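You operate a simulated robot arm through the tools that you are given. There is no shell and no other tool. Be economical: measure what you need, move in short steps, check, and stop when the job is done.

The job below is to be done with a simulated robot arm. You get a single attempt, and the scene is never put back.

Task
Take the spacer block from the far end of the table sheet and put it on the slatted cover top. Then stack the small carton that says "rings" from the back of the far end of the sheet on top of the small carton marked "caps". Then put the yellow dabber on top of the pale block on the slatted cover top. Then take the long bar and leave it on top of the resin tin. Do these in the order given.

The check looks at the end state, three seconds after you hand in, the way a careful person would. Anything else that was tipped, shoved, dropped, spilled or broken makes it a failure. A push-on lid holds only when it is set on centred and level and pressed home; a screw cap is set on level and turned clockwise until tight. Flat cloth is picked up by pressing the open fingertips on it (5 to 10 N) and closing them slowly along it; thin cloth reads only 2 to 8 mm in the jaws.

Robot
A 7-joint arm with a fingered hand on a trunk, on a base that drives. Base frame: it is fixed to the floor where the robot stands at the start and does not move with it; the origin is under the middle of the robot, x ahead of it, y to its left, z up; the surface under the hand at the start is at about z = 900. Units: mm, rad, N and s.
Its first joint turns from -1.204 to 3.002 rad. Places, roughly: long bar (10x4x4 cm) [800, -500, 900]; pale block [2250, -750, 750]; resin tin [-1500, -4250, 250]; slatted cover top [2400, -900, 800]; small carton [250, -250, 1000]; spacer block [500, 0, 1000]; yellow dabber (3x3x5 cm) [800, -300, 900]. Payload 5 kg.
The TCP is the grasp point between the finger pads, 32 mm short of the fingertips. In the tool frame z runs along the fingers and y along their closing line. Largest opening 160 mm; the body of the gripper starts 89 mm behind the TCP. The gripper is a hand of 3 fingers: y runs from the thumb to the fingers, the wrist lies at [0, 0, -252] in the tool frame.
Orientation is that of the tool frame in the base frame, as a unit quaternion [x, y, z, w]. With the fingers straight down and closing along the base's y, the tool's x points along the base's -x, its y along +y and its z along -z.

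Tools
- The arm moves only by the tool apply_moves. Its argument "commands" is text: rows parted by semicolons, each of 6 numbers parted by spaces: the shift along the base's x, y, z in units of 25 mm (1.0 is 25 mm), then the turn, a rotation vector about the base's x, y, z in units of 6 degrees (1.0 is 6 degrees). In form: dx dy dz ax ay az; .... A call has 1 to 20 rows; each row shifts and turns the commanded pose from where the row before left it. A call with a number of a shift or a turn outside -1 to 1 is refused whole. Each row takes 0.2 s and may step no farther than 50 mm and 0.15 rad from the row before; otherwise, the whole call is refused. A pose out of reach is approached as far as the arm can. The call stops where the force on the tool passes 40 N (or 10 N more than at its start, if that is more) or the arm is blocked; 0.2 s more then pass. In this call time passes only in rows, and 0.2 s behind the last. It gives the time, the measured TCP pose, the force on the tool (base axes), the opening and the grip force at its end, in the units of the frame above (readings bear some noise), with the torque about the TCP (base axes, N m) and any sound that the robot's microphone picked up.
- Cameras (640 x 400 px; columns grow to the right, rows downward): "scene" is now at [133.5, -43.5, 1332.5]; the picture's right is [-0.46, -0.89, -0.00], its down [-0.38, 0.20, -0.91] and it looks along [0.80, -0.42, -0.42] (base axes); focal length 229 px, centre (320, 200). "wrist" rides on the gripper at [65, -4, -116] in the tool frame; the picture's right is [0.06, 1.00, 0.00], its down [-0.87, 0.05, -0.49] and it looks along [-0.49, 0.03, 0.87] (tool axes); focal length 261 px, centre (320, 200). There is no depth. A picture from a camera that has moved, and an enlarged one, comes with that camera's place and axes in the base frame and with its lens.
- snapshot(camera): a new picture of that camera. It takes no simulated time.
- lift_body(by): slides the trunk up (or, below 0, down) by that many mm; the arm and the scene camera ride with it, the base frame stays. It gives what a move gives, with no picture.
- roll_base(legs): drives the robot by 1 to 6 legs, each [ahead, left, turn to the left] in mm, mm and rad, along the robot's own axes; the way and the turn of a leg run together, so that a leg with both is an arc; at most 1500 mm and 3.142 rad a leg. The arm and the cameras ride along, it lands a little off, and it stops where it bumps. It gives what a move gives.
- set_fingers(finger1, finger2, thumb_bend): sets how far each is bent, from 0 (flat) to 100 (curled in); at 30 the hand is open as for a grip, at 70 the pads meet at the TCP. One left out holds its place. A second passes; each finger stops where it meets its share of the squeeze, and holds until it gets a number again. It is the only way to open and close the hand. It gives what a move gives, with no picture; readings hold the bend of each and the force on the fingers (four entries, about 0 where the hand has none), thumb and palm.
- aim_head(pan, tilt): turns the head with the scene camera to pan (to the left, within 1.501 rad either way) and tilt (down, from -0.506 to 1.204), counted from straight ahead of the robot. It gives what a move gives.
- close_up(camera, box): a new picture of the part [left, top, right, bottom] of that camera's present view, enlarged. It takes no simulated time.
- job_done(): hands the job in; it is judged then, once.

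Go step by step. Nothing tells you exact positions but the pictures and the camera data: compare them with the known pose of the tool, close in by small moves and look again before you grip or let go. The budget is 165 turns and 108 pictures, counting those below and the enlarged ones. Unless the task says otherwise, let go and move clear before handing in.

The tools are called after "Request:" as a command line: name --argument value ..., lists and objects as JSON in quotes. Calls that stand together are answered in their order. apply_moves: Moves the arm, as the interface text tells. Its arguments: {"type":"object","properties":{"commands":{"type":"string"}},"required":["commands"]} The other tools are called the same way: lift_body (by) slides the trunk up or down; set_fingers (finger1, finger2, thumb_bend) moves the fingers one by one; roll_base (legs) drives the base; aim_head (pan, tilt) turns the head that bears the scene camera; snapshot (camera) takes a picture; close_up (camera, box) takes an enlarged picture of a part of a camera's view; job_done () hands the job in.

At the start:

```text
t: 0.0
tcp_pos: [565.1, -211.5, 1242.3]
ee_rot: [-0.001, 1.0, 0.001, 0.0]
force: [0.6, 0.1, -0.4]
ft_torque: [0.04, -0.01, 0.0]
opening: 159.8
grip_force: 0.0
shape: jaw
bend: [30.0, 30.0, 30.0]
finger forces: [0.0, 0.0, 0.1, 0.1, 0.1, 0.0]
trunk travel left (down, up): [-479.0, 461.0]
robot x, y, heading: [0.1, 1.4, 0.005]
head pan, tilt: [-0.48, 0.438]
```

scene: 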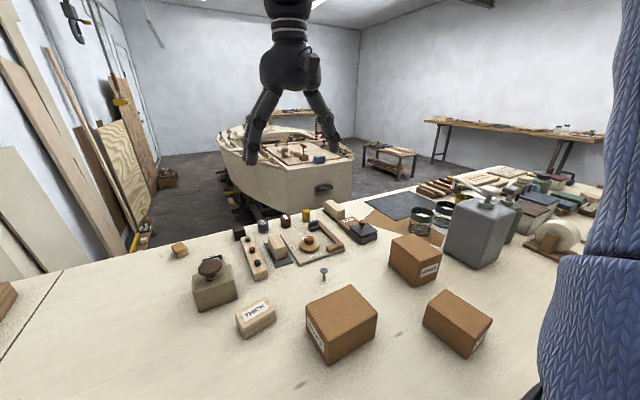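
wrist: 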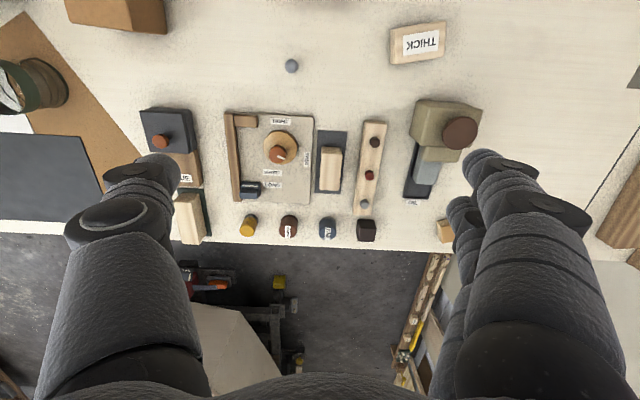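

I see a bench with cartons, a "THICK" block and small tools, with a boat beyond it (the slatted cover top may be there). I'll look at details first.

Request:
close_up --camera "scene" --box '[160, 180, 400, 330]'

Request:
close_up --camera "scene" --box '[200, 90, 440, 240]'

Request:
close_up --camera "scene" --box '[380, 150, 620, 300]'

Request:
close_up --camera "scene" --box '[280, 250, 520, 400]'

```text
2.67 times, centred on (280, 255) of scene
camera zoom: at [133.5, -43.5, 1332.5], right [-0.46, -0.89, 0.0], down [-0.38, 0.2, -0.91], along [0.8, -0.42, -0.42], focal length 611 px, centre (427, 53)
```

zoom: 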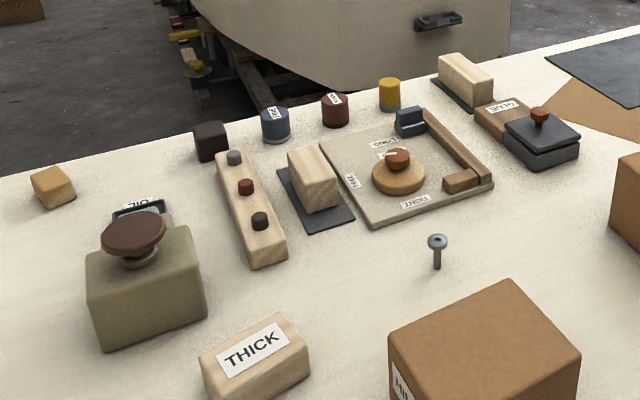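

```text
2.67 times, centred on (320, 165) of scene
camera zoom: at [133.5, -43.5, 1332.5], right [-0.46, -0.89, 0.0], down [-0.38, 0.2, -0.91], along [0.8, -0.42, -0.42], focal length 611 px, centre (320, 293)
```

zoom: 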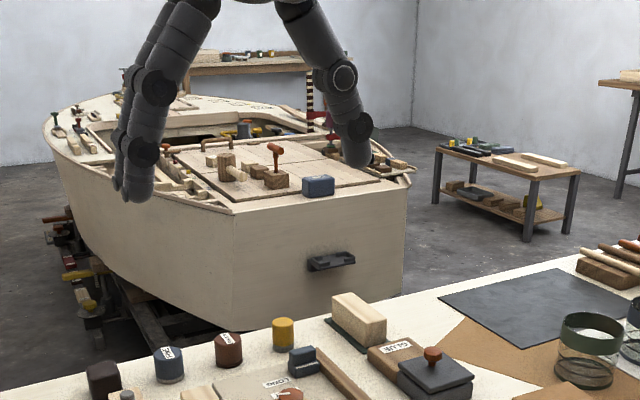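

```text
2.67 times, centred on (500, 225) of scene
camera zoom: at [133.5, -43.5, 1332.5], right [-0.46, -0.89, 0.0], down [-0.38, 0.2, -0.91], along [0.8, -0.42, -0.42], focal length 611 px, centre (-160, 133)
```

zoom: 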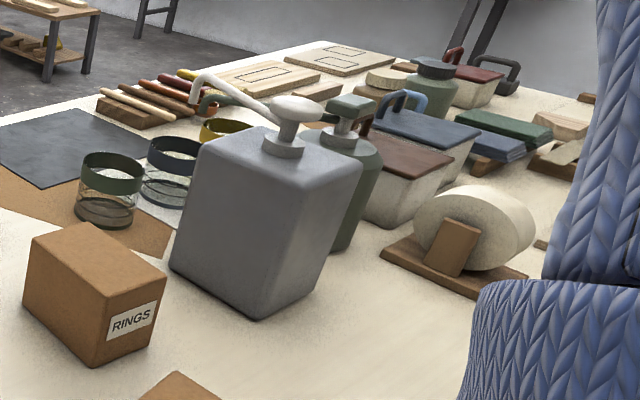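

```text
2.67 times, centred on (400, 325) of scene
camera zoom: at [133.5, -43.5, 1332.5], right [-0.46, -0.89, 0.0], down [-0.38, 0.2, -0.91], along [0.8, -0.42, -0.42], focal length 611 px, centre (107, -133)
```

zoom: 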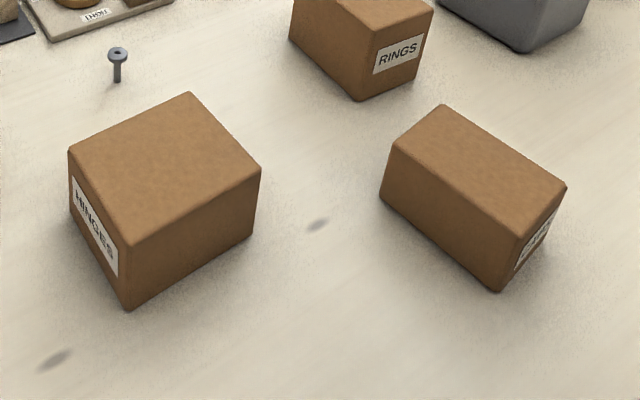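

I'll pan around to see the whole area.

Request:
aim_head --pan 0.5 --tilt 0.6

Request:
snapshot --camera "scene"

Request:
aim_head --pan -1.4 --tilt 0.5

Request:
snapshot --camera "scene"

Request:
aim_head --pan -0.6 --tilt 0.9

Request:
snapshot --camera "scene"

```text
t: 1.2
tcp_pos: [564.3, -212.4, 1242.9]
ee_rot: [0.0, 1.0, 0.0, 0.0]
force: [0.6, -0.7, 0.2]
ft_torque: [-0.01, -0.04, 0.03]
opening: 159.8
grip_force: 0.0
shape: jaw
bend: [30.0, 30.0, 30.0]
finger forces: [0.1, 0.1, 0.1, 0.0, 0.0, 0.0]
trunk travel left (down, up): [-479.0, 461.0]
robot x, y, heading: [-4.7, 1.7, 0.004]
head pan, tilt: [0.499, 0.6]
```

```text
101 pictures are left
camera scene: at [129.5, 41.3, 1317.8], right [0.48, -0.88, 0.0], down [-0.5, -0.27, -0.83], along [0.72, 0.39, -0.56], focal length 229 px, centre (320, 200)
```

scene: 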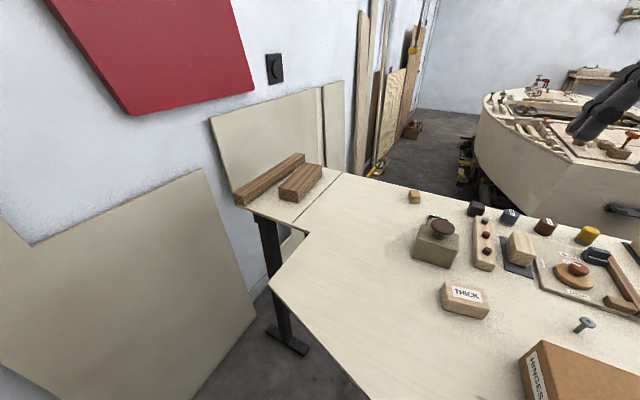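

```text
t: 3.1
tcp_pos: [565.5, -212.7, 1242.6]
ee_rot: [0.0, 1.0, -0.001, 0.001]
force: [-0.7, 0.2, 0.5]
ft_torque: [0.02, 0.01, -0.02]
opening: 160.0
grip_force: 0.0
shape: jaw
bend: [30.0, 30.0, 30.0]
finger forces: [0.1, 0.0, 0.1, 0.1, 0.1, 0.0]
trunk travel left (down, up): [-479.0, 461.0]
robot x, y, heading: [1.0, -1.3, -0.008]
head pan, tilt: [-1.4, 0.499]
```

```text
100 pictures are left
camera scene: at [67.4, -90.6, 1326.8], right [-0.99, -0.17, 0.0], down [-0.08, 0.47, -0.88], along [0.15, -0.86, -0.48], focal length 229 px, centre (320, 200)
```

scene: 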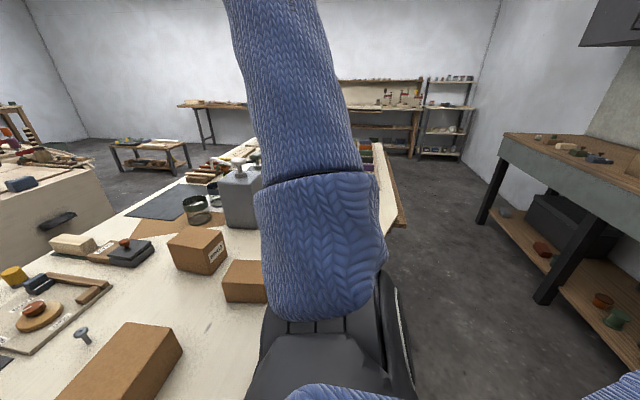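

```text
t: 4.2
tcp_pos: [564.5, -211.8, 1242.5]
ee_rot: [0.0, 1.0, 0.001, 0.0]
force: [0.0, 0.6, 0.5]
ft_torque: [0.01, 0.04, 0.0]
opening: 159.8
grip_force: 0.2
shape: jaw
bend: [30.0, 30.0, 30.0]
finger forces: [0.0, 0.0, 0.1, 0.1, 0.0, 0.1]
trunk travel left (down, up): [-479.0, 461.0]
robot x, y, heading: [-0.0, 1.1, 0.001]
head pan, tilt: [-0.6, 0.901]
```

```text
99 pictures are left
camera scene: at [114.1, -43.6, 1293.0], right [-0.57, -0.82, 0.0], down [-0.65, 0.44, -0.62], along [0.51, -0.35, -0.78], focal length 229 px, centre (320, 200)
```

scene: 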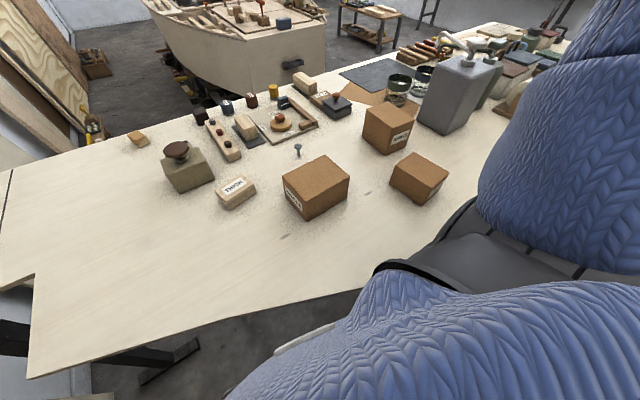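

I take the "THICK" block at about [475, -75] to be the spacer. I'll check its outline and the carton labels up close.

Request:
close_up --camera "wrist" --box '[360, 0, 520, 100]'

Request:
close_up --camera "scene" --box '[350, 90, 510, 210]'

```text
4.00 times, centred on (440, 50) of wrist
camera zoom: at [499.5, -215.7, 1357.1], right [-0.06, 1.0, 0.0], down [0.87, 0.05, 0.49], along [0.49, 0.03, -0.87], focal length 1043 px, centre (-160, 800)
```

zoom: 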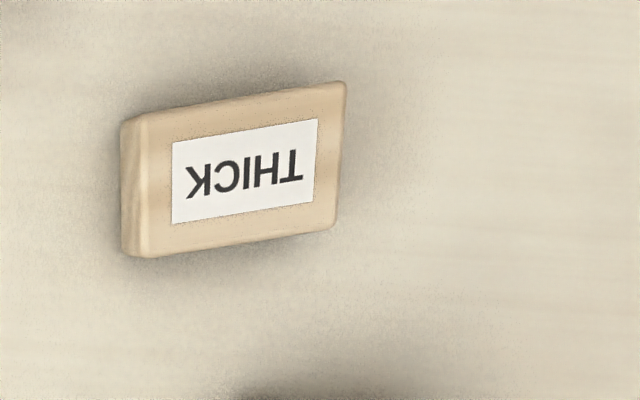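

```text
3.33 times, centred on (430, 150) of scene
camera zoom: at [114.1, -43.6, 1293.0], right [-0.57, -0.82, 0.0], down [-0.65, 0.44, -0.62], along [0.51, -0.35, -0.78], focal length 764 px, centre (-47, 367)
```

zoom: 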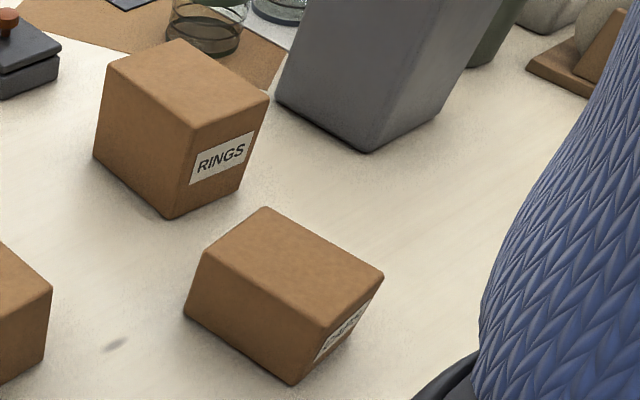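

The spacer is about 69 × 42 mm, centred near [479, -75], with its long axis about 12° off y. I'll turn the hand to close across its width and come down above it.

Request:
apply_moves --commands "-.265 .42 -.65 0 0 -1;-.265 .42 -.65 0 0 -1;-.265 .42 -.65 0 0 -1;-.265 .42 -.65 0 0 -1;-.265 .42 -.65 0 0 -1;-.265 .42 -.65 0 0 -1;-.265 .42 -.65 0 0 -1;-.265 .42 -.65 0 0 -1;-.265 .42 -.65 0 0 -1;-.265 .42 -.65 0 0 -1;-.265 .42 -.65 0 0 -1;-.265 .42 -.65 0 0 -1;-.265 .42 -.65 0 0 -1"

Request:
snapshot --camera "wrist"

Request:
snapshot --camera "scene"

```text
t: 7.0
tcp_pos: [489.0, -87.6, 1047.4]
ee_rot: [0.589, 0.808, -0.001, -0.003]
force: [0.7, 0.8, -0.5]
ft_torque: [0.0, 0.12, 0.01]
opening: 159.7
grip_force: 0.0
shape: jaw
bend: [30.0, 30.0, 30.0]
finger forces: [0.1, 0.0, 0.0, 0.1, 0.1, 0.1]
out of reach, approached as far as the arm can: row 13
trunk travel left (down, up): [-479.0, 461.0]
robot x, y, heading: [1.6, 3.6, 0.001]
head pan, tilt: [-0.6, 0.901]
```

```text
96 pictures are left
camera wrist: at [465.9, -27.4, 1162.3], right [0.93, 0.37, 0.0], down [0.32, -0.81, 0.49], along [0.18, -0.46, -0.87], focal length 261 px, centre (320, 200)
```

wrist: 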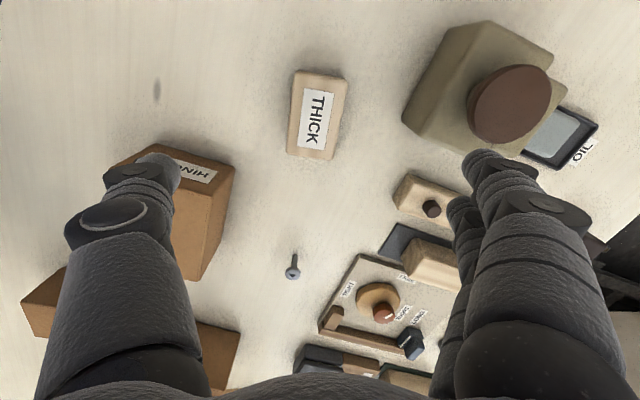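

```text
95 pictures are left
camera scene: at [118.4, -43.9, 1292.5], right [-0.57, -0.82, 0.0], down [-0.65, 0.44, -0.62], along [0.51, -0.35, -0.79], focal length 229 px, centre (320, 200)
```

scene: 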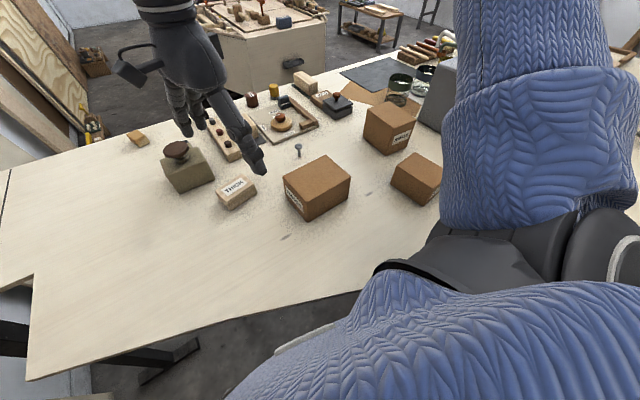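

The hand is above the block; row 13 fell short of reach. I'll narrow the opening, then shift over the block without more turn.

Request:
set_fingers --finger1 46 --finger2 46 --thumb_bend 46

Request:
apply_moves --commands "0 0 -1 0 0 0; 0 0 -1 0 0 0"

Request:
snapshot --camera "wrist"

```text
t: 8.1
tcp_pos: [486.0, -86.2, 1048.5]
ee_rot: [0.588, 0.809, 0.0, -0.001]
force: [0.4, -0.8, 0.4]
ft_torque: [0.02, 0.0, 0.0]
opening: 104.4
grip_force: 0.0
shape: fingers
bend: [46.0, 46.0, 46.0]
finger forces: [0.1, 0.0, 0.1, 0.0, 0.0, 0.0]
trunk travel left (down, up): [-479.0, 461.0]
robot x, y, heading: [-0.3, 1.2, 0.005]
head pan, tilt: [-0.6, 0.901]
```

```text
t: 8.7
tcp_pos: [484.8, -106.2, 1030.1]
ee_rot: [0.588, 0.809, 0.0, -0.001]
force: [0.2, -0.4, -0.5]
ft_torque: [0.08, 0.01, -0.01]
opening: 104.2
grip_force: 0.0
shape: fingers
bend: [46.0, 46.0, 46.0]
finger forces: [0.1, 0.1, 0.1, 0.1, 0.0, 0.0]
out of reach, approached as far as the arm can: row 1, 2
trunk travel left (down, up): [-479.0, 461.0]
robot x, y, heading: [2.6, 0.4, -0.001]
head pan, tilt: [-0.6, 0.901]
```

```text
94 pictures are left
camera wrist: at [461.4, -45.9, 1145.6], right [0.93, 0.37, 0.0], down [0.32, -0.81, 0.49], along [0.18, -0.45, -0.87], focal length 261 px, centre (320, 200)
```

wrist: 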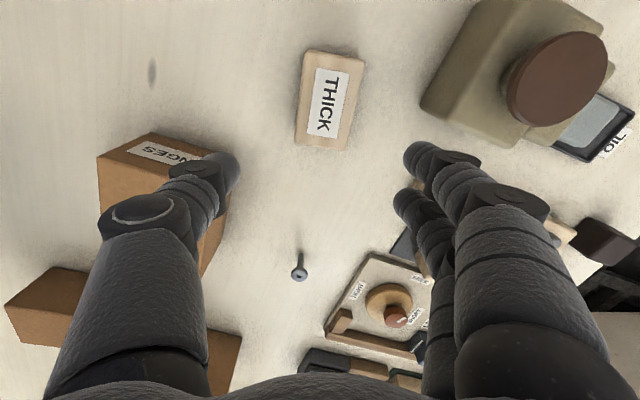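

The cross-width grip strains the arm. The fingers are about 50 mm across in total, so a lengthwise grip works; I'll turn back to close along the block's length.

Request:
apply_moves --commands "0 0 1 0 0 0;0 0 1 0 0 0;0 0 0 0 0 1;0 0 0 0 0 1;0 0 0 0 0 1;0 0 0 0 0 1;0 0 0 0 0 1;0 0 0 0 0 1;0 0 0 0 0 1;0 0 0 0 0 1;0 0 0 0 0 1;0 0 0 0 0 1;0 0 0 0 0 1;0 0 0 0 0 1;0 0 0 0 0 1;0 0 0 0 0 1"

Request:
snapshot --camera "wrist"

```text
t: 12.1
tcp_pos: [485.2, -105.3, 1080.7]
ee_rot: [-0.106, 0.994, 0.0, 0.0]
force: [0.5, 0.3, -0.6]
ft_torque: [-0.02, 0.0, -0.02]
opening: 104.4
grip_force: 0.1
shape: fingers
bend: [46.0, 46.0, 46.0]
finger forces: [0.0, 0.1, 0.0, 0.1, 0.0, 0.0]
trunk travel left (down, up): [-479.0, 461.0]
robot x, y, heading: [4.6, 0.0, 0.006]
head pan, tilt: [-0.6, 0.901]
```

```text
93 pictures are left
camera wrist: at [422.0, -122.3, 1196.1], right [-0.27, 0.96, 0.0], down [0.84, 0.24, 0.49], along [0.47, 0.13, -0.87], focal length 261 px, centre (320, 200)
```

wrist: 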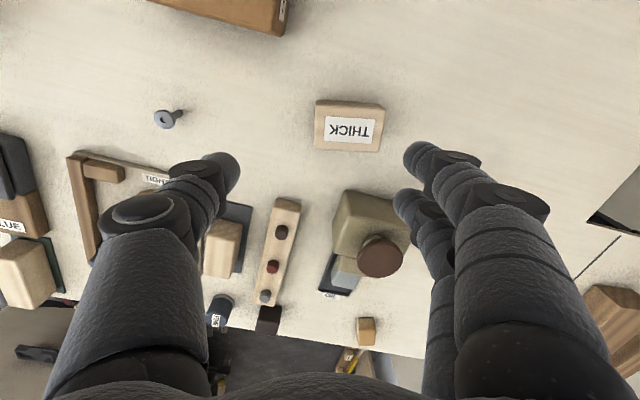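

The block now lies square to the jaws; I'll centre over it and descend partway.

Request:
apply_moves --commands "-.16 .58 0 0 0 0;-.16 .58 0 0 0 0;0 0 -1 0 0 0;0 0 -1 0 0 0;0 0 -1 0 0 0;0 0 -.8 0 0 0"

Request:
snapshot --camera "wrist"

Request:
close_up --camera "scene" --box '[120, 120, 360, 270]'

```text
t: 13.4
tcp_pos: [478.1, -75.4, 984.9]
ee_rot: [-0.103, 0.995, 0.001, -0.001]
force: [0.6, 0.1, -0.2]
ft_torque: [0.02, 0.0, 0.04]
opening: 104.0
grip_force: 0.0
shape: fingers
bend: [46.0, 46.0, 46.0]
finger forces: [0.0, 0.0, 0.1, 0.1, 0.0, 0.0]
trunk travel left (down, up): [-479.0, 461.0]
robot x, y, heading: [-0.6, 2.5, -0.0]
head pan, tilt: [-0.6, 0.901]
```

```text
92 pictures are left
camera wrist: at [415.3, -93.4, 1100.6], right [-0.27, 0.96, 0.0], down [0.84, 0.23, 0.49], along [0.47, 0.13, -0.87], focal length 261 px, centre (320, 200)
```

wrist: 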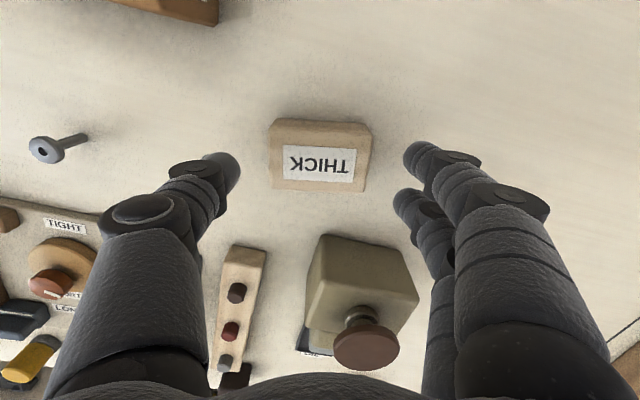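

```text
2.67 times, centred on (240, 195) of scene
camera zoom: at [114.8, -43.9, 1293.0], right [-0.57, -0.82, 0.0], down [-0.65, 0.44, -0.62], along [0.51, -0.35, -0.78], focal length 611 px, centre (533, 213)
```

zoom: 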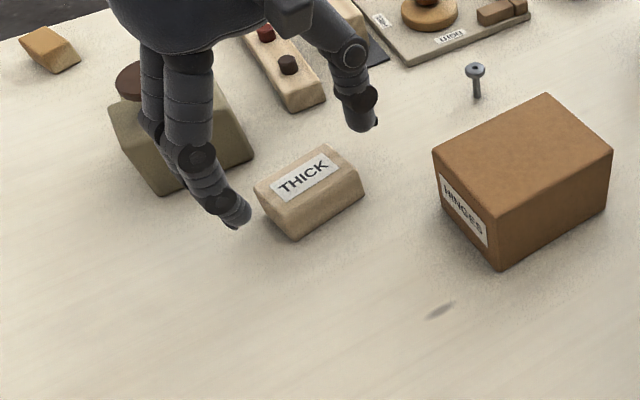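

Alignment is good. I'll lower until the fingertips are near the table.

Request:
apply_moves --commands "-.1 0 -.9 0 0 0;0 0 -.9 0 0 0;0 0 -.2 0 0 0"

Request:
close_up --camera "scene" --box '[120, 120, 360, 270]'

Request:
snapshot --camera "wrist"

```text
t: 14.2
tcp_pos: [472.7, -78.8, 939.8]
ee_rot: [-0.105, 0.994, 0.001, 0.001]
force: [-2.2, 0.4, 40.7]
ft_torque: [-0.14, 0.12, -0.39]
opening: 104.8
grip_force: 20.9
shape: fingers
bend: [47.0, 46.0, 46.0]
finger forces: [10.5, 9.3, 0.0, 0.0, 21.0, 0.0]
out of reach, approached as far as the arm can: row 2
trunk travel left (down, up): [-479.0, 461.0]
robot x, y, heading: [-5.7, 2.0, -0.0]
head pan, tilt: [-0.6, 0.901]
```

```text
2.67 times, centred on (240, 195) of scene
camera zoom: at [112.9, -43.1, 1293.9], right [-0.56, -0.83, 0.0], down [-0.65, 0.44, -0.62], along [0.51, -0.35, -0.78], focal length 611 px, centre (533, 213)
```

zoom: 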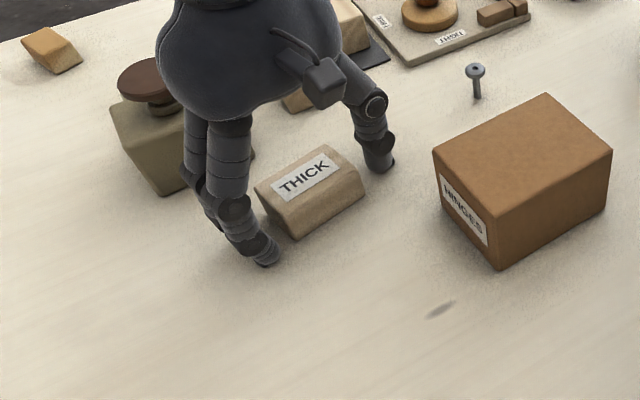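

```text
89 pictures are left
camera wrist: at [410.6, -96.7, 1053.8], right [-0.27, 0.96, 0.0], down [0.84, 0.23, 0.49], along [0.48, 0.13, -0.87], focal length 261 px, centre (320, 200)
```

wrist: 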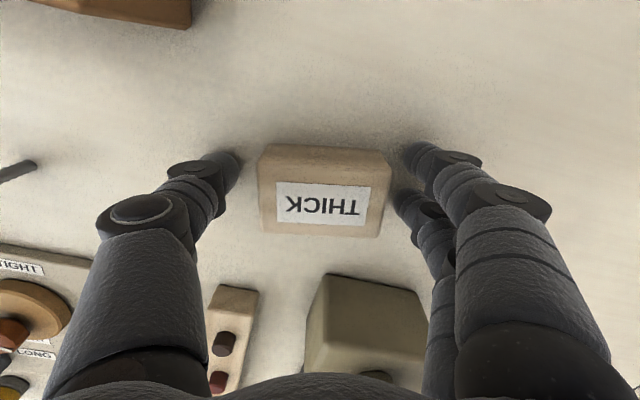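

The fingertips touch the table; I'll lift 5 mm and close on the block.

Request:
apply_moves --commands ".1 0 .25 0 0 0"

Request:
set_fingers --finger1 62 --finger2 62 --thumb_bend 62

Request:
snapshot --camera "wrist"

```text
t: 14.7
tcp_pos: [477.2, -80.4, 940.5]
ee_rot: [-0.104, 0.995, -0.001, -0.002]
force: [-0.2, 0.0, -0.4]
ft_torque: [0.02, 0.02, -0.01]
opening: 104.0
grip_force: 0.1
shape: fingers
bend: [46.0, 46.0, 46.0]
finger forces: [0.1, 0.0, 0.1, 0.1, 0.0, 0.0]
trunk travel left (down, up): [-479.0, 461.0]
robot x, y, heading: [0.6, -1.9, -0.006]
head pan, tilt: [-0.6, 0.901]
```

```text
t: 15.7
tcp_pos: [475.9, -79.5, 942.3]
ee_rot: [-0.104, 0.995, 0.0, 0.0]
force: [0.7, -0.4, -1.4]
ft_torque: [-0.03, -0.03, -0.04]
opening: 73.4
grip_force: 15.5
shape: fingers
bend: [55.0, 55.0, 57.0]
finger forces: [7.6, 7.7, 0.1, 0.0, 15.4, 0.0]
trunk travel left (down, up): [-479.0, 461.0]
robot x, y, heading: [-0.6, -5.3, 0.002]
head pan, tilt: [-0.6, 0.901]
```

```text
88 pictures are left
camera wrist: at [413.8, -97.2, 1057.4], right [-0.27, 0.96, 0.0], down [0.84, 0.23, 0.49], along [0.47, 0.13, -0.87], focal length 261 px, centre (320, 200)
```

wrist: 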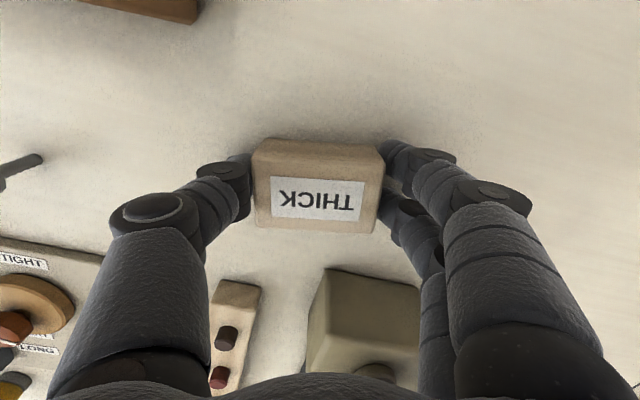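

It's gripped at 73 mm with 15 N. I'll firm up the grip slightly and lift.

Request:
set_fingers --finger1 68 --finger2 68 --thumb_bend 68

Request:
apply_moves --commands "0 0 .4 0 0 0;0 0 1 0 0 0;0 0 1 0 0 0;0 0 1 0 0 0;0 0 1 0 0 0;0 0 1 0 0 0;0 0 1 0 0 0;0 0 1 0 0 0;0 0 1 0 0 0"

Request:
snapshot --camera "wrist"

Request:
aim_head --pan -0.9 --tilt 0.15

Request:
snapshot --camera "scene"

```text
t: 16.6
tcp_pos: [476.9, -79.7, 943.0]
ee_rot: [-0.105, 0.994, 0.0, -0.001]
force: [0.3, -0.5, -0.4]
ft_torque: [0.03, 0.01, -0.01]
opening: 72.8
grip_force: 23.5
shape: fingers
bend: [53.0, 53.0, 60.0]
finger forces: [11.6, 11.5, 0.1, 0.0, 23.2, 0.0]
trunk travel left (down, up): [-479.0, 461.0]
robot x, y, heading: [4.2, -4.5, -0.004]
head pan, tilt: [-0.6, 0.901]
```

```text
t: 18.6
tcp_pos: [478.4, -81.5, 1152.6]
ee_rot: [-0.104, 0.995, 0.0, -0.002]
force: [0.5, -0.1, 0.1]
ft_torque: [0.01, 0.01, -0.03]
opening: 72.6
grip_force: 23.1
shape: fingers
bend: [53.0, 53.0, 60.0]
finger forces: [11.6, 11.6, 0.0, 0.0, 23.2, 0.0]
trunk travel left (down, up): [-479.0, 461.0]
robot x, y, heading: [-0.8, -0.4, 0.004]
head pan, tilt: [-0.6, 0.901]
```

```text
87 pictures are left
camera wrist: at [415.2, -98.3, 1267.6], right [-0.27, 0.96, 0.0], down [0.84, 0.23, 0.49], along [0.47, 0.13, -0.87], focal length 261 px, centre (320, 200)
```

wrist: 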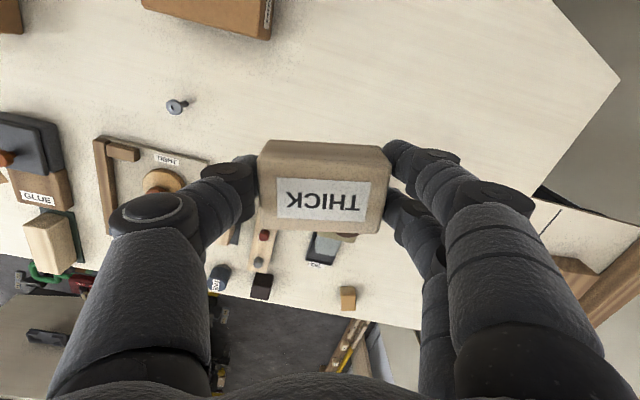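

```text
t: 19.8
tcp_pos: [477.2, -80.1, 1152.7]
ee_rot: [-0.105, 0.995, 0.0, 0.0]
force: [0.2, 0.5, -1.0]
ft_torque: [-0.02, -0.01, -0.02]
opening: 72.8
grip_force: 23.8
shape: fingers
bend: [53.0, 53.0, 60.0]
finger forces: [11.6, 11.5, 0.1, 0.0, 23.2, 0.1]
trunk travel left (down, up): [-479.0, 461.0]
robot x, y, heading: [-1.9, -1.1, -0.003]
head pan, tilt: [-0.901, 0.15]
```

```text
86 pictures are left
camera scene: at [109.6, -73.5, 1359.1], right [-0.78, -0.62, 0.0], down [-0.09, 0.12, -0.99], along [0.61, -0.77, -0.15], focal length 229 px, centre (320, 200)
```

scene: 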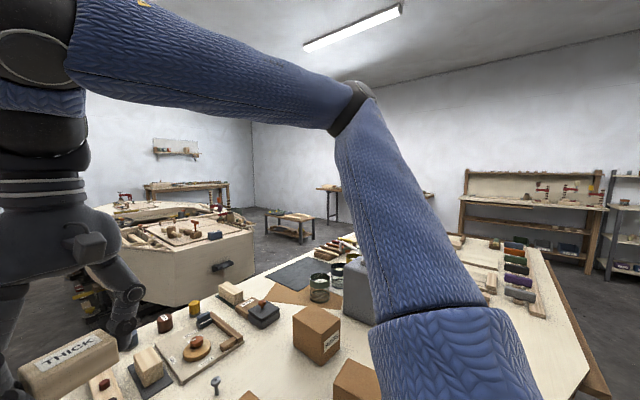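

The spacer is held securely. The way to the boat leads back into the aisle, around the bench's far end (about y = -1900) and up to the stern, so I'll back out and turn right.

Request:
roll_base --legs '[[-620, 0, 0], [0, 0, -1.57]]'

Request:
aim_head --pan 0.2 --tilt 0.45

Request:
snapshot --camera "scene"

```text
t: 26.7
tcp_pos: [-658.2, -487.5, 1148.8]
ee_rot: [0.592, 0.806, 0.001, -0.007]
force: [0.7, -0.1, -0.1]
ft_torque: [0.03, 0.01, -0.01]
opening: 72.6
grip_force: 23.3
shape: fingers
bend: [53.0, 53.0, 60.0]
finger forces: [11.5, 11.4, 0.0, 0.1, 23.0, 0.0]
trunk travel left (down, up): [-479.0, 461.0]
robot x, y, heading: [-624.3, -0.7, -1.477]
head pan, tilt: [-0.901, 0.15]
stopped in leg 2: the robot was blocked; the commanded pose is now the measured one
```

```text
t: 28.1
tcp_pos: [-658.2, -488.2, 1149.6]
ee_rot: [0.593, 0.806, 0.001, -0.005]
force: [-0.3, 0.3, -0.4]
ft_torque: [0.01, 0.0, -0.01]
opening: 72.2
grip_force: 23.1
shape: fingers
bend: [53.0, 53.0, 60.0]
finger forces: [11.5, 11.5, 0.0, 0.0, 23.0, 0.0]
trunk travel left (down, up): [-479.0, 461.0]
robot x, y, heading: [-623.5, -3.5, -1.484]
head pan, tilt: [0.201, 0.45]
```

```text
85 pictures are left
camera scene: at [-589.5, -145.2, 1330.9], right [-0.96, -0.28, 0.0], down [-0.13, 0.42, -0.9], along [0.26, -0.86, -0.44], focal length 229 px, centre (320, 200)
```

scene: 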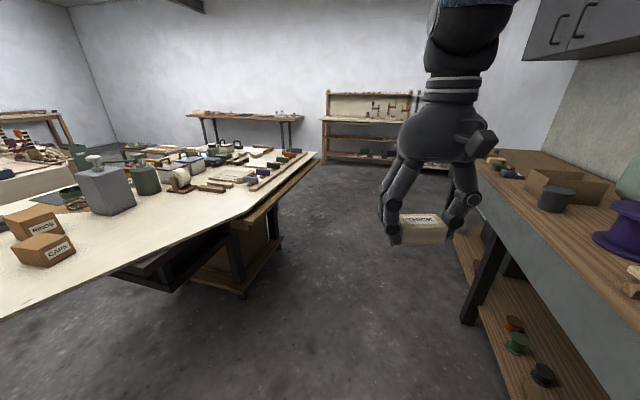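

I stopped at heading -1.48, probably because the elbow met the wall cabinet on the right. I'll shift left and drive along the aisle.

Request:
roll_base --legs '[[0, 170, 0], [900, 0, -0.06]]'

Request:
snapshot --camera "scene"

```text
t: 33.9
tcp_pos: [-459.9, -1385.2, 1150.2]
ee_rot: [0.615, 0.788, 0.0, -0.004]
force: [0.5, -0.1, -0.2]
ft_torque: [0.04, -0.02, 0.0]
opening: 72.5
grip_force: 23.6
shape: fingers
bend: [53.0, 53.0, 60.0]
finger forces: [11.6, 11.5, 0.0, 0.1, 23.0, 0.0]
trunk travel left (down, up): [-479.0, 461.0]
robot x, y, heading: [-396.9, -905.3, -1.538]
head pan, tilt: [0.201, 0.45]
```

```text
84 pictures are left
camera scene: at [-372.8, -1044.7, 1331.3], right [-0.97, -0.23, 0.0], down [-0.1, 0.42, -0.9], along [0.21, -0.88, -0.44], focal length 229 px, centre (320, 200)
```

scene: 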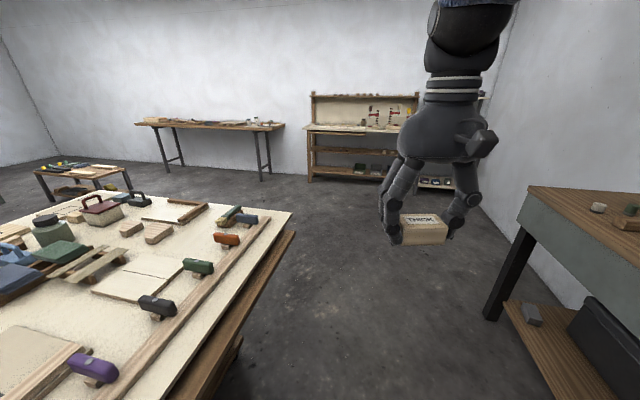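

The bench ends at about y = -1830. I'll go ahead past it, then strafe left (+x) partway and look.

Request:
roll_base --legs '[[1400, 0, -0.03], [0, 1000, 0]]'

Request:
aim_head --pan 1.4 --tilt 0.5

Request:
snapshot --camera "scene"

```text
t: 44.0
tcp_pos: [244.9, -2732.9, 1150.7]
ee_rot: [0.616, 0.788, 0.001, -0.004]
force: [-0.7, -0.2, -1.0]
ft_torque: [0.02, -0.07, 0.02]
opening: 72.5
grip_force: 22.6
shape: fingers
bend: [53.0, 53.0, 60.0]
finger forces: [11.5, 11.6, 0.1, 0.0, 23.0, 0.0]
trunk travel left (down, up): [-479.0, 461.0]
robot x, y, heading: [312.1, -2249.1, -1.544]
head pan, tilt: [0.201, 0.45]
stopped in leg 2: the robot was blocked; the commanded pose is now the measured one
```

```text
t: 45.4
tcp_pos: [247.1, -2729.2, 1151.9]
ee_rot: [0.615, 0.788, -0.001, -0.004]
force: [-0.1, -0.2, 0.1]
ft_torque: [-0.02, -0.03, -0.01]
opening: 72.3
grip_force: 23.5
shape: fingers
bend: [53.0, 53.0, 60.0]
finger forces: [11.5, 11.6, 0.0, 0.1, 23.0, 0.0]
trunk travel left (down, up): [-479.0, 461.0]
robot x, y, heading: [309.8, -2252.4, -1.547]
head pan, tilt: [1.4, 0.499]
```

```text
83 pictures are left
camera scene: at [404.2, -2316.0, 1326.9], right [-0.14, -0.99, 0.0], down [-0.47, 0.07, -0.88], along [0.87, -0.13, -0.48], focal length 229 px, centre (320, 200)
```

scene: 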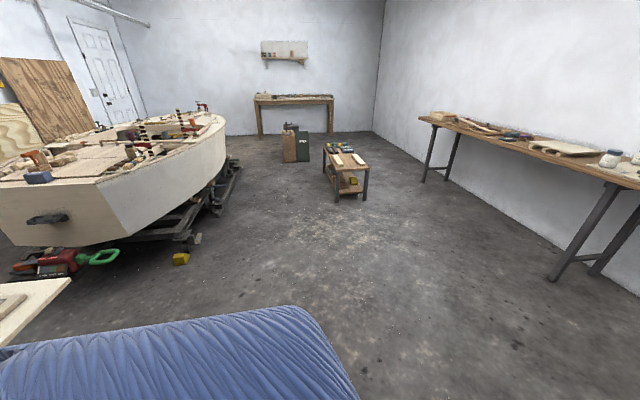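

The strafe was blocked at x = 310; I'll look down and to the left for the obstruction.

Request:
aim_head --pan 1.5 --tilt 1.1

Request:
snapshot --camera "scene"

```text
t: 46.4
tcp_pos: [246.7, -2730.9, 1151.0]
ee_rot: [0.616, 0.788, 0.0, -0.003]
force: [-0.1, 0.3, -0.1]
ft_torque: [0.04, 0.02, -0.04]
opening: 72.2
grip_force: 23.3
shape: fingers
bend: [53.0, 53.0, 60.0]
finger forces: [11.5, 11.6, 0.0, 0.1, 22.9, 0.0]
trunk travel left (down, up): [-479.0, 461.0]
robot x, y, heading: [310.9, -2248.7, -1.543]
head pan, tilt: [1.499, 1.1]
```

```text
82 pictures are left
camera scene: at [377.2, -2305.8, 1279.2], right [-0.04, -1.0, 0.0], down [-0.89, 0.04, -0.45], along [0.45, -0.02, -0.89], focal length 229 px, centre (320, 200)
```

scene: 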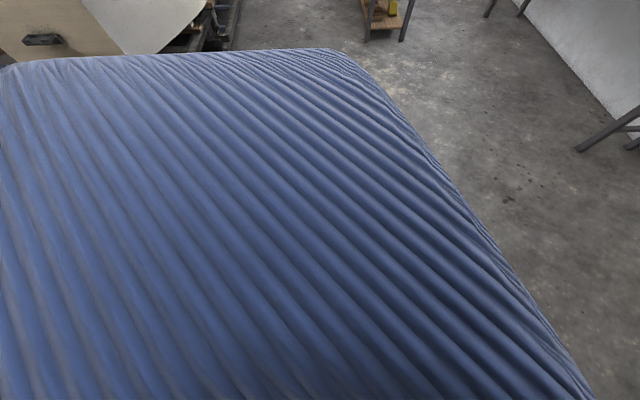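

The elbow side of the body fills the view. I'll move 250 mm further from the bench end, then strafe on.

Request:
roll_base --legs '[[250, -60, 0], [0, 1150, 0]]'

Request:
aim_head --pan 1.5 --tilt 0.4

Request:
snapshot --camera "scene"

```text
t: 49.4
tcp_pos: [275.0, -2980.4, 1150.8]
ee_rot: [0.612, 0.791, 0.001, -0.004]
force: [-0.7, -1.3, -0.7]
ft_torque: [0.02, -0.06, 0.01]
opening: 72.2
grip_force: 22.6
shape: fingers
bend: [53.0, 53.0, 60.0]
finger forces: [11.5, 11.4, 0.0, 0.1, 22.9, 0.0]
trunk travel left (down, up): [-479.0, 461.0]
robot x, y, heading: [335.9, -2500.1, -1.532]
head pan, tilt: [1.499, 1.1]
stopped in leg 2: the robot was blocked; the commanded pose is now the measured one
```

```text
t: 50.5
tcp_pos: [276.2, -2980.8, 1151.0]
ee_rot: [0.612, 0.791, -0.001, -0.004]
force: [-0.6, -0.3, -1.0]
ft_torque: [0.01, -0.01, 0.0]
opening: 72.6
grip_force: 23.0
shape: fingers
bend: [53.0, 53.0, 60.0]
finger forces: [11.5, 11.4, 0.1, 0.0, 22.9, 0.0]
trunk travel left (down, up): [-479.0, 461.0]
robot x, y, heading: [337.4, -2500.9, -1.534]
head pan, tilt: [1.499, 0.4]
```

```text
81 pictures are left
camera scene: at [430.8, -2554.9, 1335.9], right [-0.03, -1.0, 0.0], down [-0.39, 0.01, -0.92], along [0.92, -0.03, -0.39], focal length 229 px, centre (320, 200)
```

scene: 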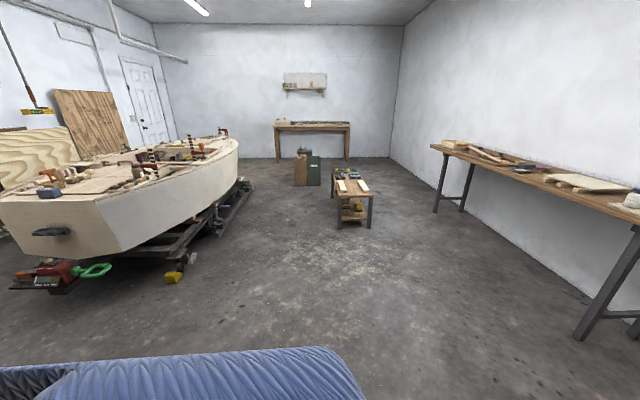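

I was blocked again at about the same x, so something low may be standing just left of me. I'll turn left to face it and look.

Request:
roll_base --legs '[[0, -60, 0], [0, 0, 1.0]]'

Request:
aim_head --pan 0.4 --tilt 0.9

Request:
snapshot --camera "scene"

```text
t: 54.0
tcp_pos: [644.5, -2813.6, 1150.0]
ee_rot: [0.16, 0.987, -0.003, -0.002]
force: [0.5, -0.5, -0.4]
ft_torque: [-0.03, 0.01, 0.04]
opening: 72.4
grip_force: 22.4
shape: fingers
bend: [53.0, 53.0, 60.0]
finger forces: [11.3, 11.2, 0.0, 0.0, 22.6, 0.0]
trunk travel left (down, up): [-479.0, 461.0]
robot x, y, heading: [273.8, -2506.5, -0.539]
head pan, tilt: [1.499, 0.4]
```

```text
t: 55.3
tcp_pos: [644.9, -2814.5, 1151.3]
ee_rot: [0.161, 0.987, -0.003, -0.003]
force: [0.0, -0.3, -0.6]
ft_torque: [-0.01, 0.01, 0.01]
opening: 72.5
grip_force: 23.5
shape: fingers
bend: [53.0, 53.0, 60.0]
finger forces: [11.3, 11.3, 0.0, 0.0, 22.6, 0.0]
trunk travel left (down, up): [-479.0, 461.0]
robot x, y, heading: [276.2, -2504.2, -0.539]
head pan, tilt: [0.4, 0.901]
```

```text
80 pictures are left
camera scene: at [395.0, -2540.4, 1293.0], right [-0.14, -0.99, 0.0], down [-0.78, 0.11, -0.62], along [0.62, -0.09, -0.78], focal length 229 px, centre (320, 200)
```

scene: 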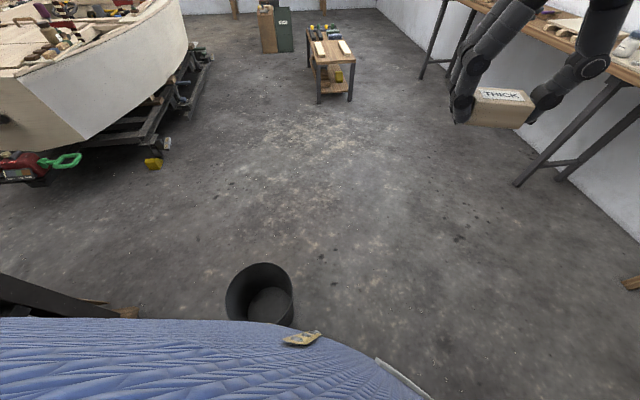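

A bucket at about [720, -2310] was in the way; it is still upright. I'll give it a wide berth at y ≈ -2830, then come up behind the stern.

Request:
roll_base --legs '[[245, -265, 0], [850, 500, 0], [0, 0, 0.539], [0, 1150, 0]]'

Request:
aim_head --pan 0.5 --tilt 0.6

Request:
snapshot --camera "scene"

```text
t: 69.3
tcp_pos: [1780.9, -1766.0, 1150.9]
ee_rot: [-0.125, 0.992, -0.004, -0.001]
force: [-0.1, 0.2, -0.6]
ft_torque: [-0.02, 0.02, -0.02]
opening: 72.3
grip_force: 22.7
shape: fingers
bend: [53.0, 53.0, 60.0]
finger forces: [11.3, 11.3, 0.1, 0.0, 22.7, 0.0]
trunk travel left (down, up): [-479.0, 461.0]
robot x, y, heading: [1304.4, -1706.8, 0.031]
head pan, tilt: [0.4, 0.901]
```

```text
t: 70.1
tcp_pos: [1780.5, -1766.9, 1152.3]
ee_rot: [-0.126, 0.992, -0.004, -0.002]
force: [0.5, 0.1, -0.2]
ft_torque: [0.01, 0.05, -0.01]
opening: 72.3
grip_force: 22.8
shape: fingers
bend: [53.0, 53.0, 60.0]
finger forces: [11.2, 11.3, 0.1, 0.0, 22.7, 0.0]
trunk travel left (down, up): [-479.0, 461.0]
robot x, y, heading: [1299.7, -1703.7, 0.031]
head pan, tilt: [0.499, 0.6]
```

```text
79 pictures are left
camera scene: at [1430.0, -1660.9, 1317.7], right [0.51, -0.86, 0.0], down [-0.49, -0.29, -0.82], along [0.71, 0.42, -0.57], focal length 229 px, centre (320, 200)
```

scene: 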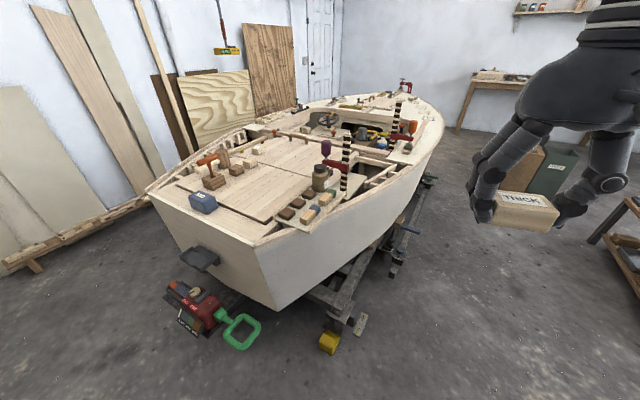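

The stern deck is in good view. I'll zoom in to find the cover and the pale block.

Request:
close_up --camera "scene" --box '[140, 110, 350, 240]'

Request:
close_up --camera "scene" --box '[300, 70, 450, 170]'

```text
3.05 times, centred on (245, 175) of scene
camera zoom: at [1430.0, -1660.9, 1317.7], right [0.51, -0.86, 0.0], down [-0.49, -0.29, -0.82], along [0.71, 0.42, -0.57], focal length 699 px, centre (549, 276)
```

zoom: 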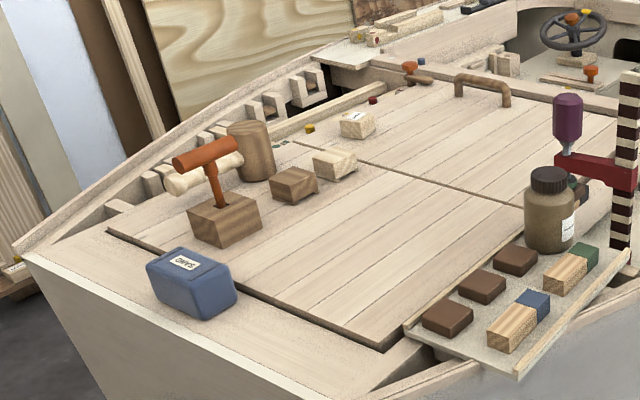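

```text
4.00 times, centred on (375, 120) of scene
camera zoom: at [1430.0, -1660.9, 1317.7], right [0.51, -0.86, 0.0], down [-0.49, -0.29, -0.82], along [0.71, 0.42, -0.57], focal length 917 px, centre (100, 520)
```

zoom: 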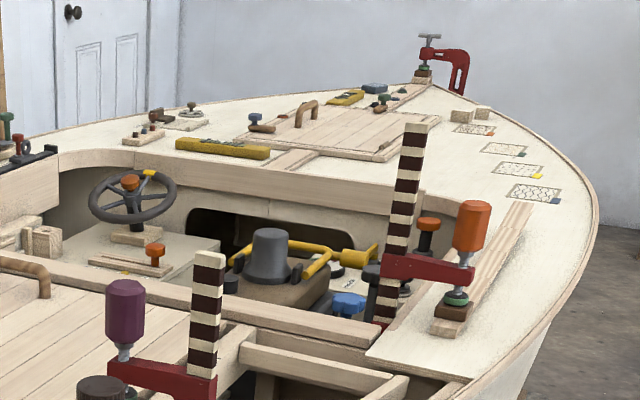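

The near cover carries a pale block at about [2150, -820] and a labelled pale one at about [2290, -746]. I'll move left alongside and look closer.

Request:
roll_base --legs '[[20, 700, -0.031]]'

Request:
aim_head --pan 0.15 --tilt 0.6

Request:
snapshot --camera "scene"

Request:
close_up --camera "scene" --box '[230, 100, 410, 212]'

Request:
snapshot --camera "wrist"

```text
t: 74.0
tcp_pos: [1786.1, -1084.6, 1151.6]
ee_rot: [-0.111, 0.994, -0.004, -0.002]
force: [-0.3, -0.3, -0.9]
ft_torque: [0.01, 0.0, -0.01]
opening: 72.3
grip_force: 22.7
shape: fingers
bend: [53.0, 53.0, 60.0]
finger forces: [11.3, 11.3, 0.0, 0.0, 22.6, 0.1]
trunk travel left (down, up): [-479.0, 461.0]
robot x, y, heading: [1308.3, -1011.6, -0.001]
head pan, tilt: [0.499, 0.6]
```

```text
t: 74.8
tcp_pos: [1785.5, -1083.8, 1149.8]
ee_rot: [-0.11, 0.994, -0.003, -0.002]
force: [0.3, -0.4, -0.8]
ft_torque: [0.01, -0.02, -0.04]
opening: 72.4
grip_force: 22.8
shape: fingers
bend: [53.0, 53.0, 60.0]
finger forces: [11.3, 11.3, 0.0, 0.0, 22.6, 0.1]
trunk travel left (down, up): [-479.0, 461.0]
robot x, y, heading: [1308.7, -1006.0, 0.001]
head pan, tilt: [0.15, 0.6]
```

```text
76 pictures are left
camera scene: at [1448.1, -996.5, 1317.8], right [0.15, -0.99, 0.0], down [-0.56, -0.09, -0.82], along [0.82, 0.13, -0.57], focal length 229 px, centre (320, 200)
```

scene: 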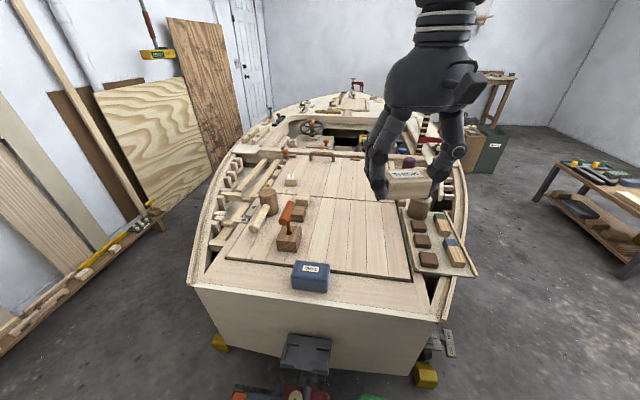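

```text
3.56 times, centred on (320, 156) of scene
camera zoom: at [1448.1, -996.5, 1317.8], right [0.15, -0.99, 0.0], down [-0.56, -0.09, -0.82], along [0.82, 0.13, -0.57], focal length 815 px, centre (320, 356)
```

zoom: 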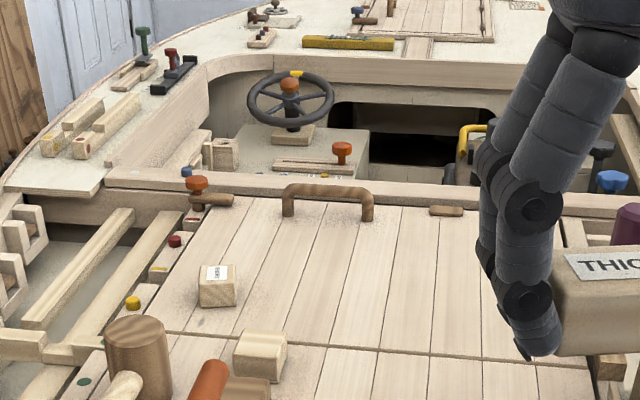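

```text
74 pictures are left
camera wrist: at [1723.1, -1101.8, 1266.2], right [-0.28, 0.96, -0.01], down [0.84, 0.25, 0.49], along [0.47, 0.13, -0.87], focal length 261 px, centre (320, 200)
```

wrist: 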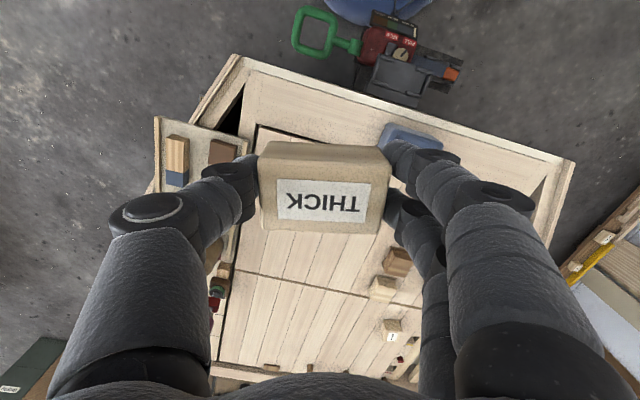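

I'll look at the labelled block and the seam between the two halves of the cover.

Request:
close_up --camera "scene" --box '[255, 140, 335, 190]'

Request:
close_up --camera "scene" --box '[190, 130, 480, 300]'

```text
8.00 times, centred on (295, 165) of scene
camera zoom: at [1448.1, -996.5, 1317.8], right [0.15, -0.99, 0.0], down [-0.56, -0.09, -0.82], along [0.82, 0.13, -0.57], focal length 1834 px, centre (520, 480)
```

zoom: 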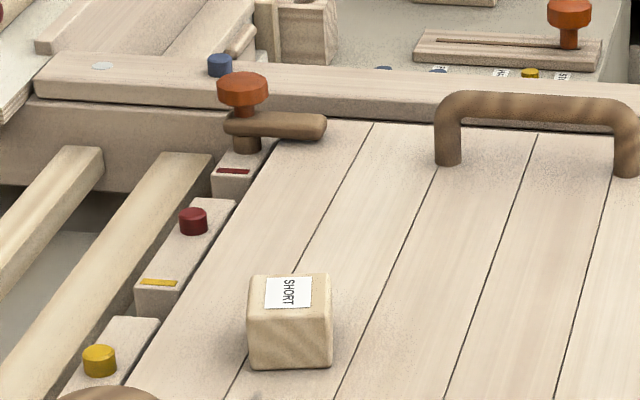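

```text
2.21 times, centred on (335, 215) of scene
camera zoom: at [1448.1, -996.5, 1317.8], right [0.15, -0.99, 0.0], down [-0.56, -0.09, -0.82], along [0.82, 0.13, -0.57], focal length 506 px, centre (287, 167)
```

zoom: 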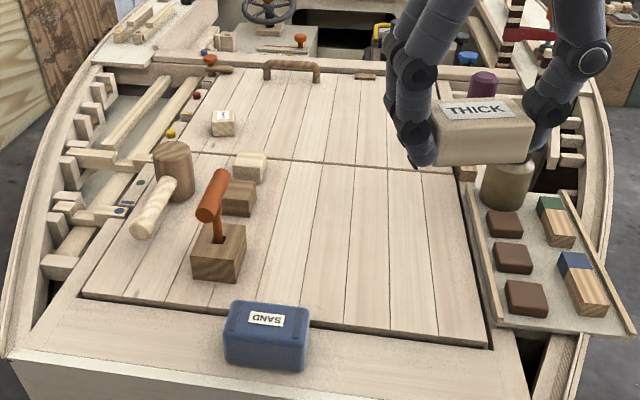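

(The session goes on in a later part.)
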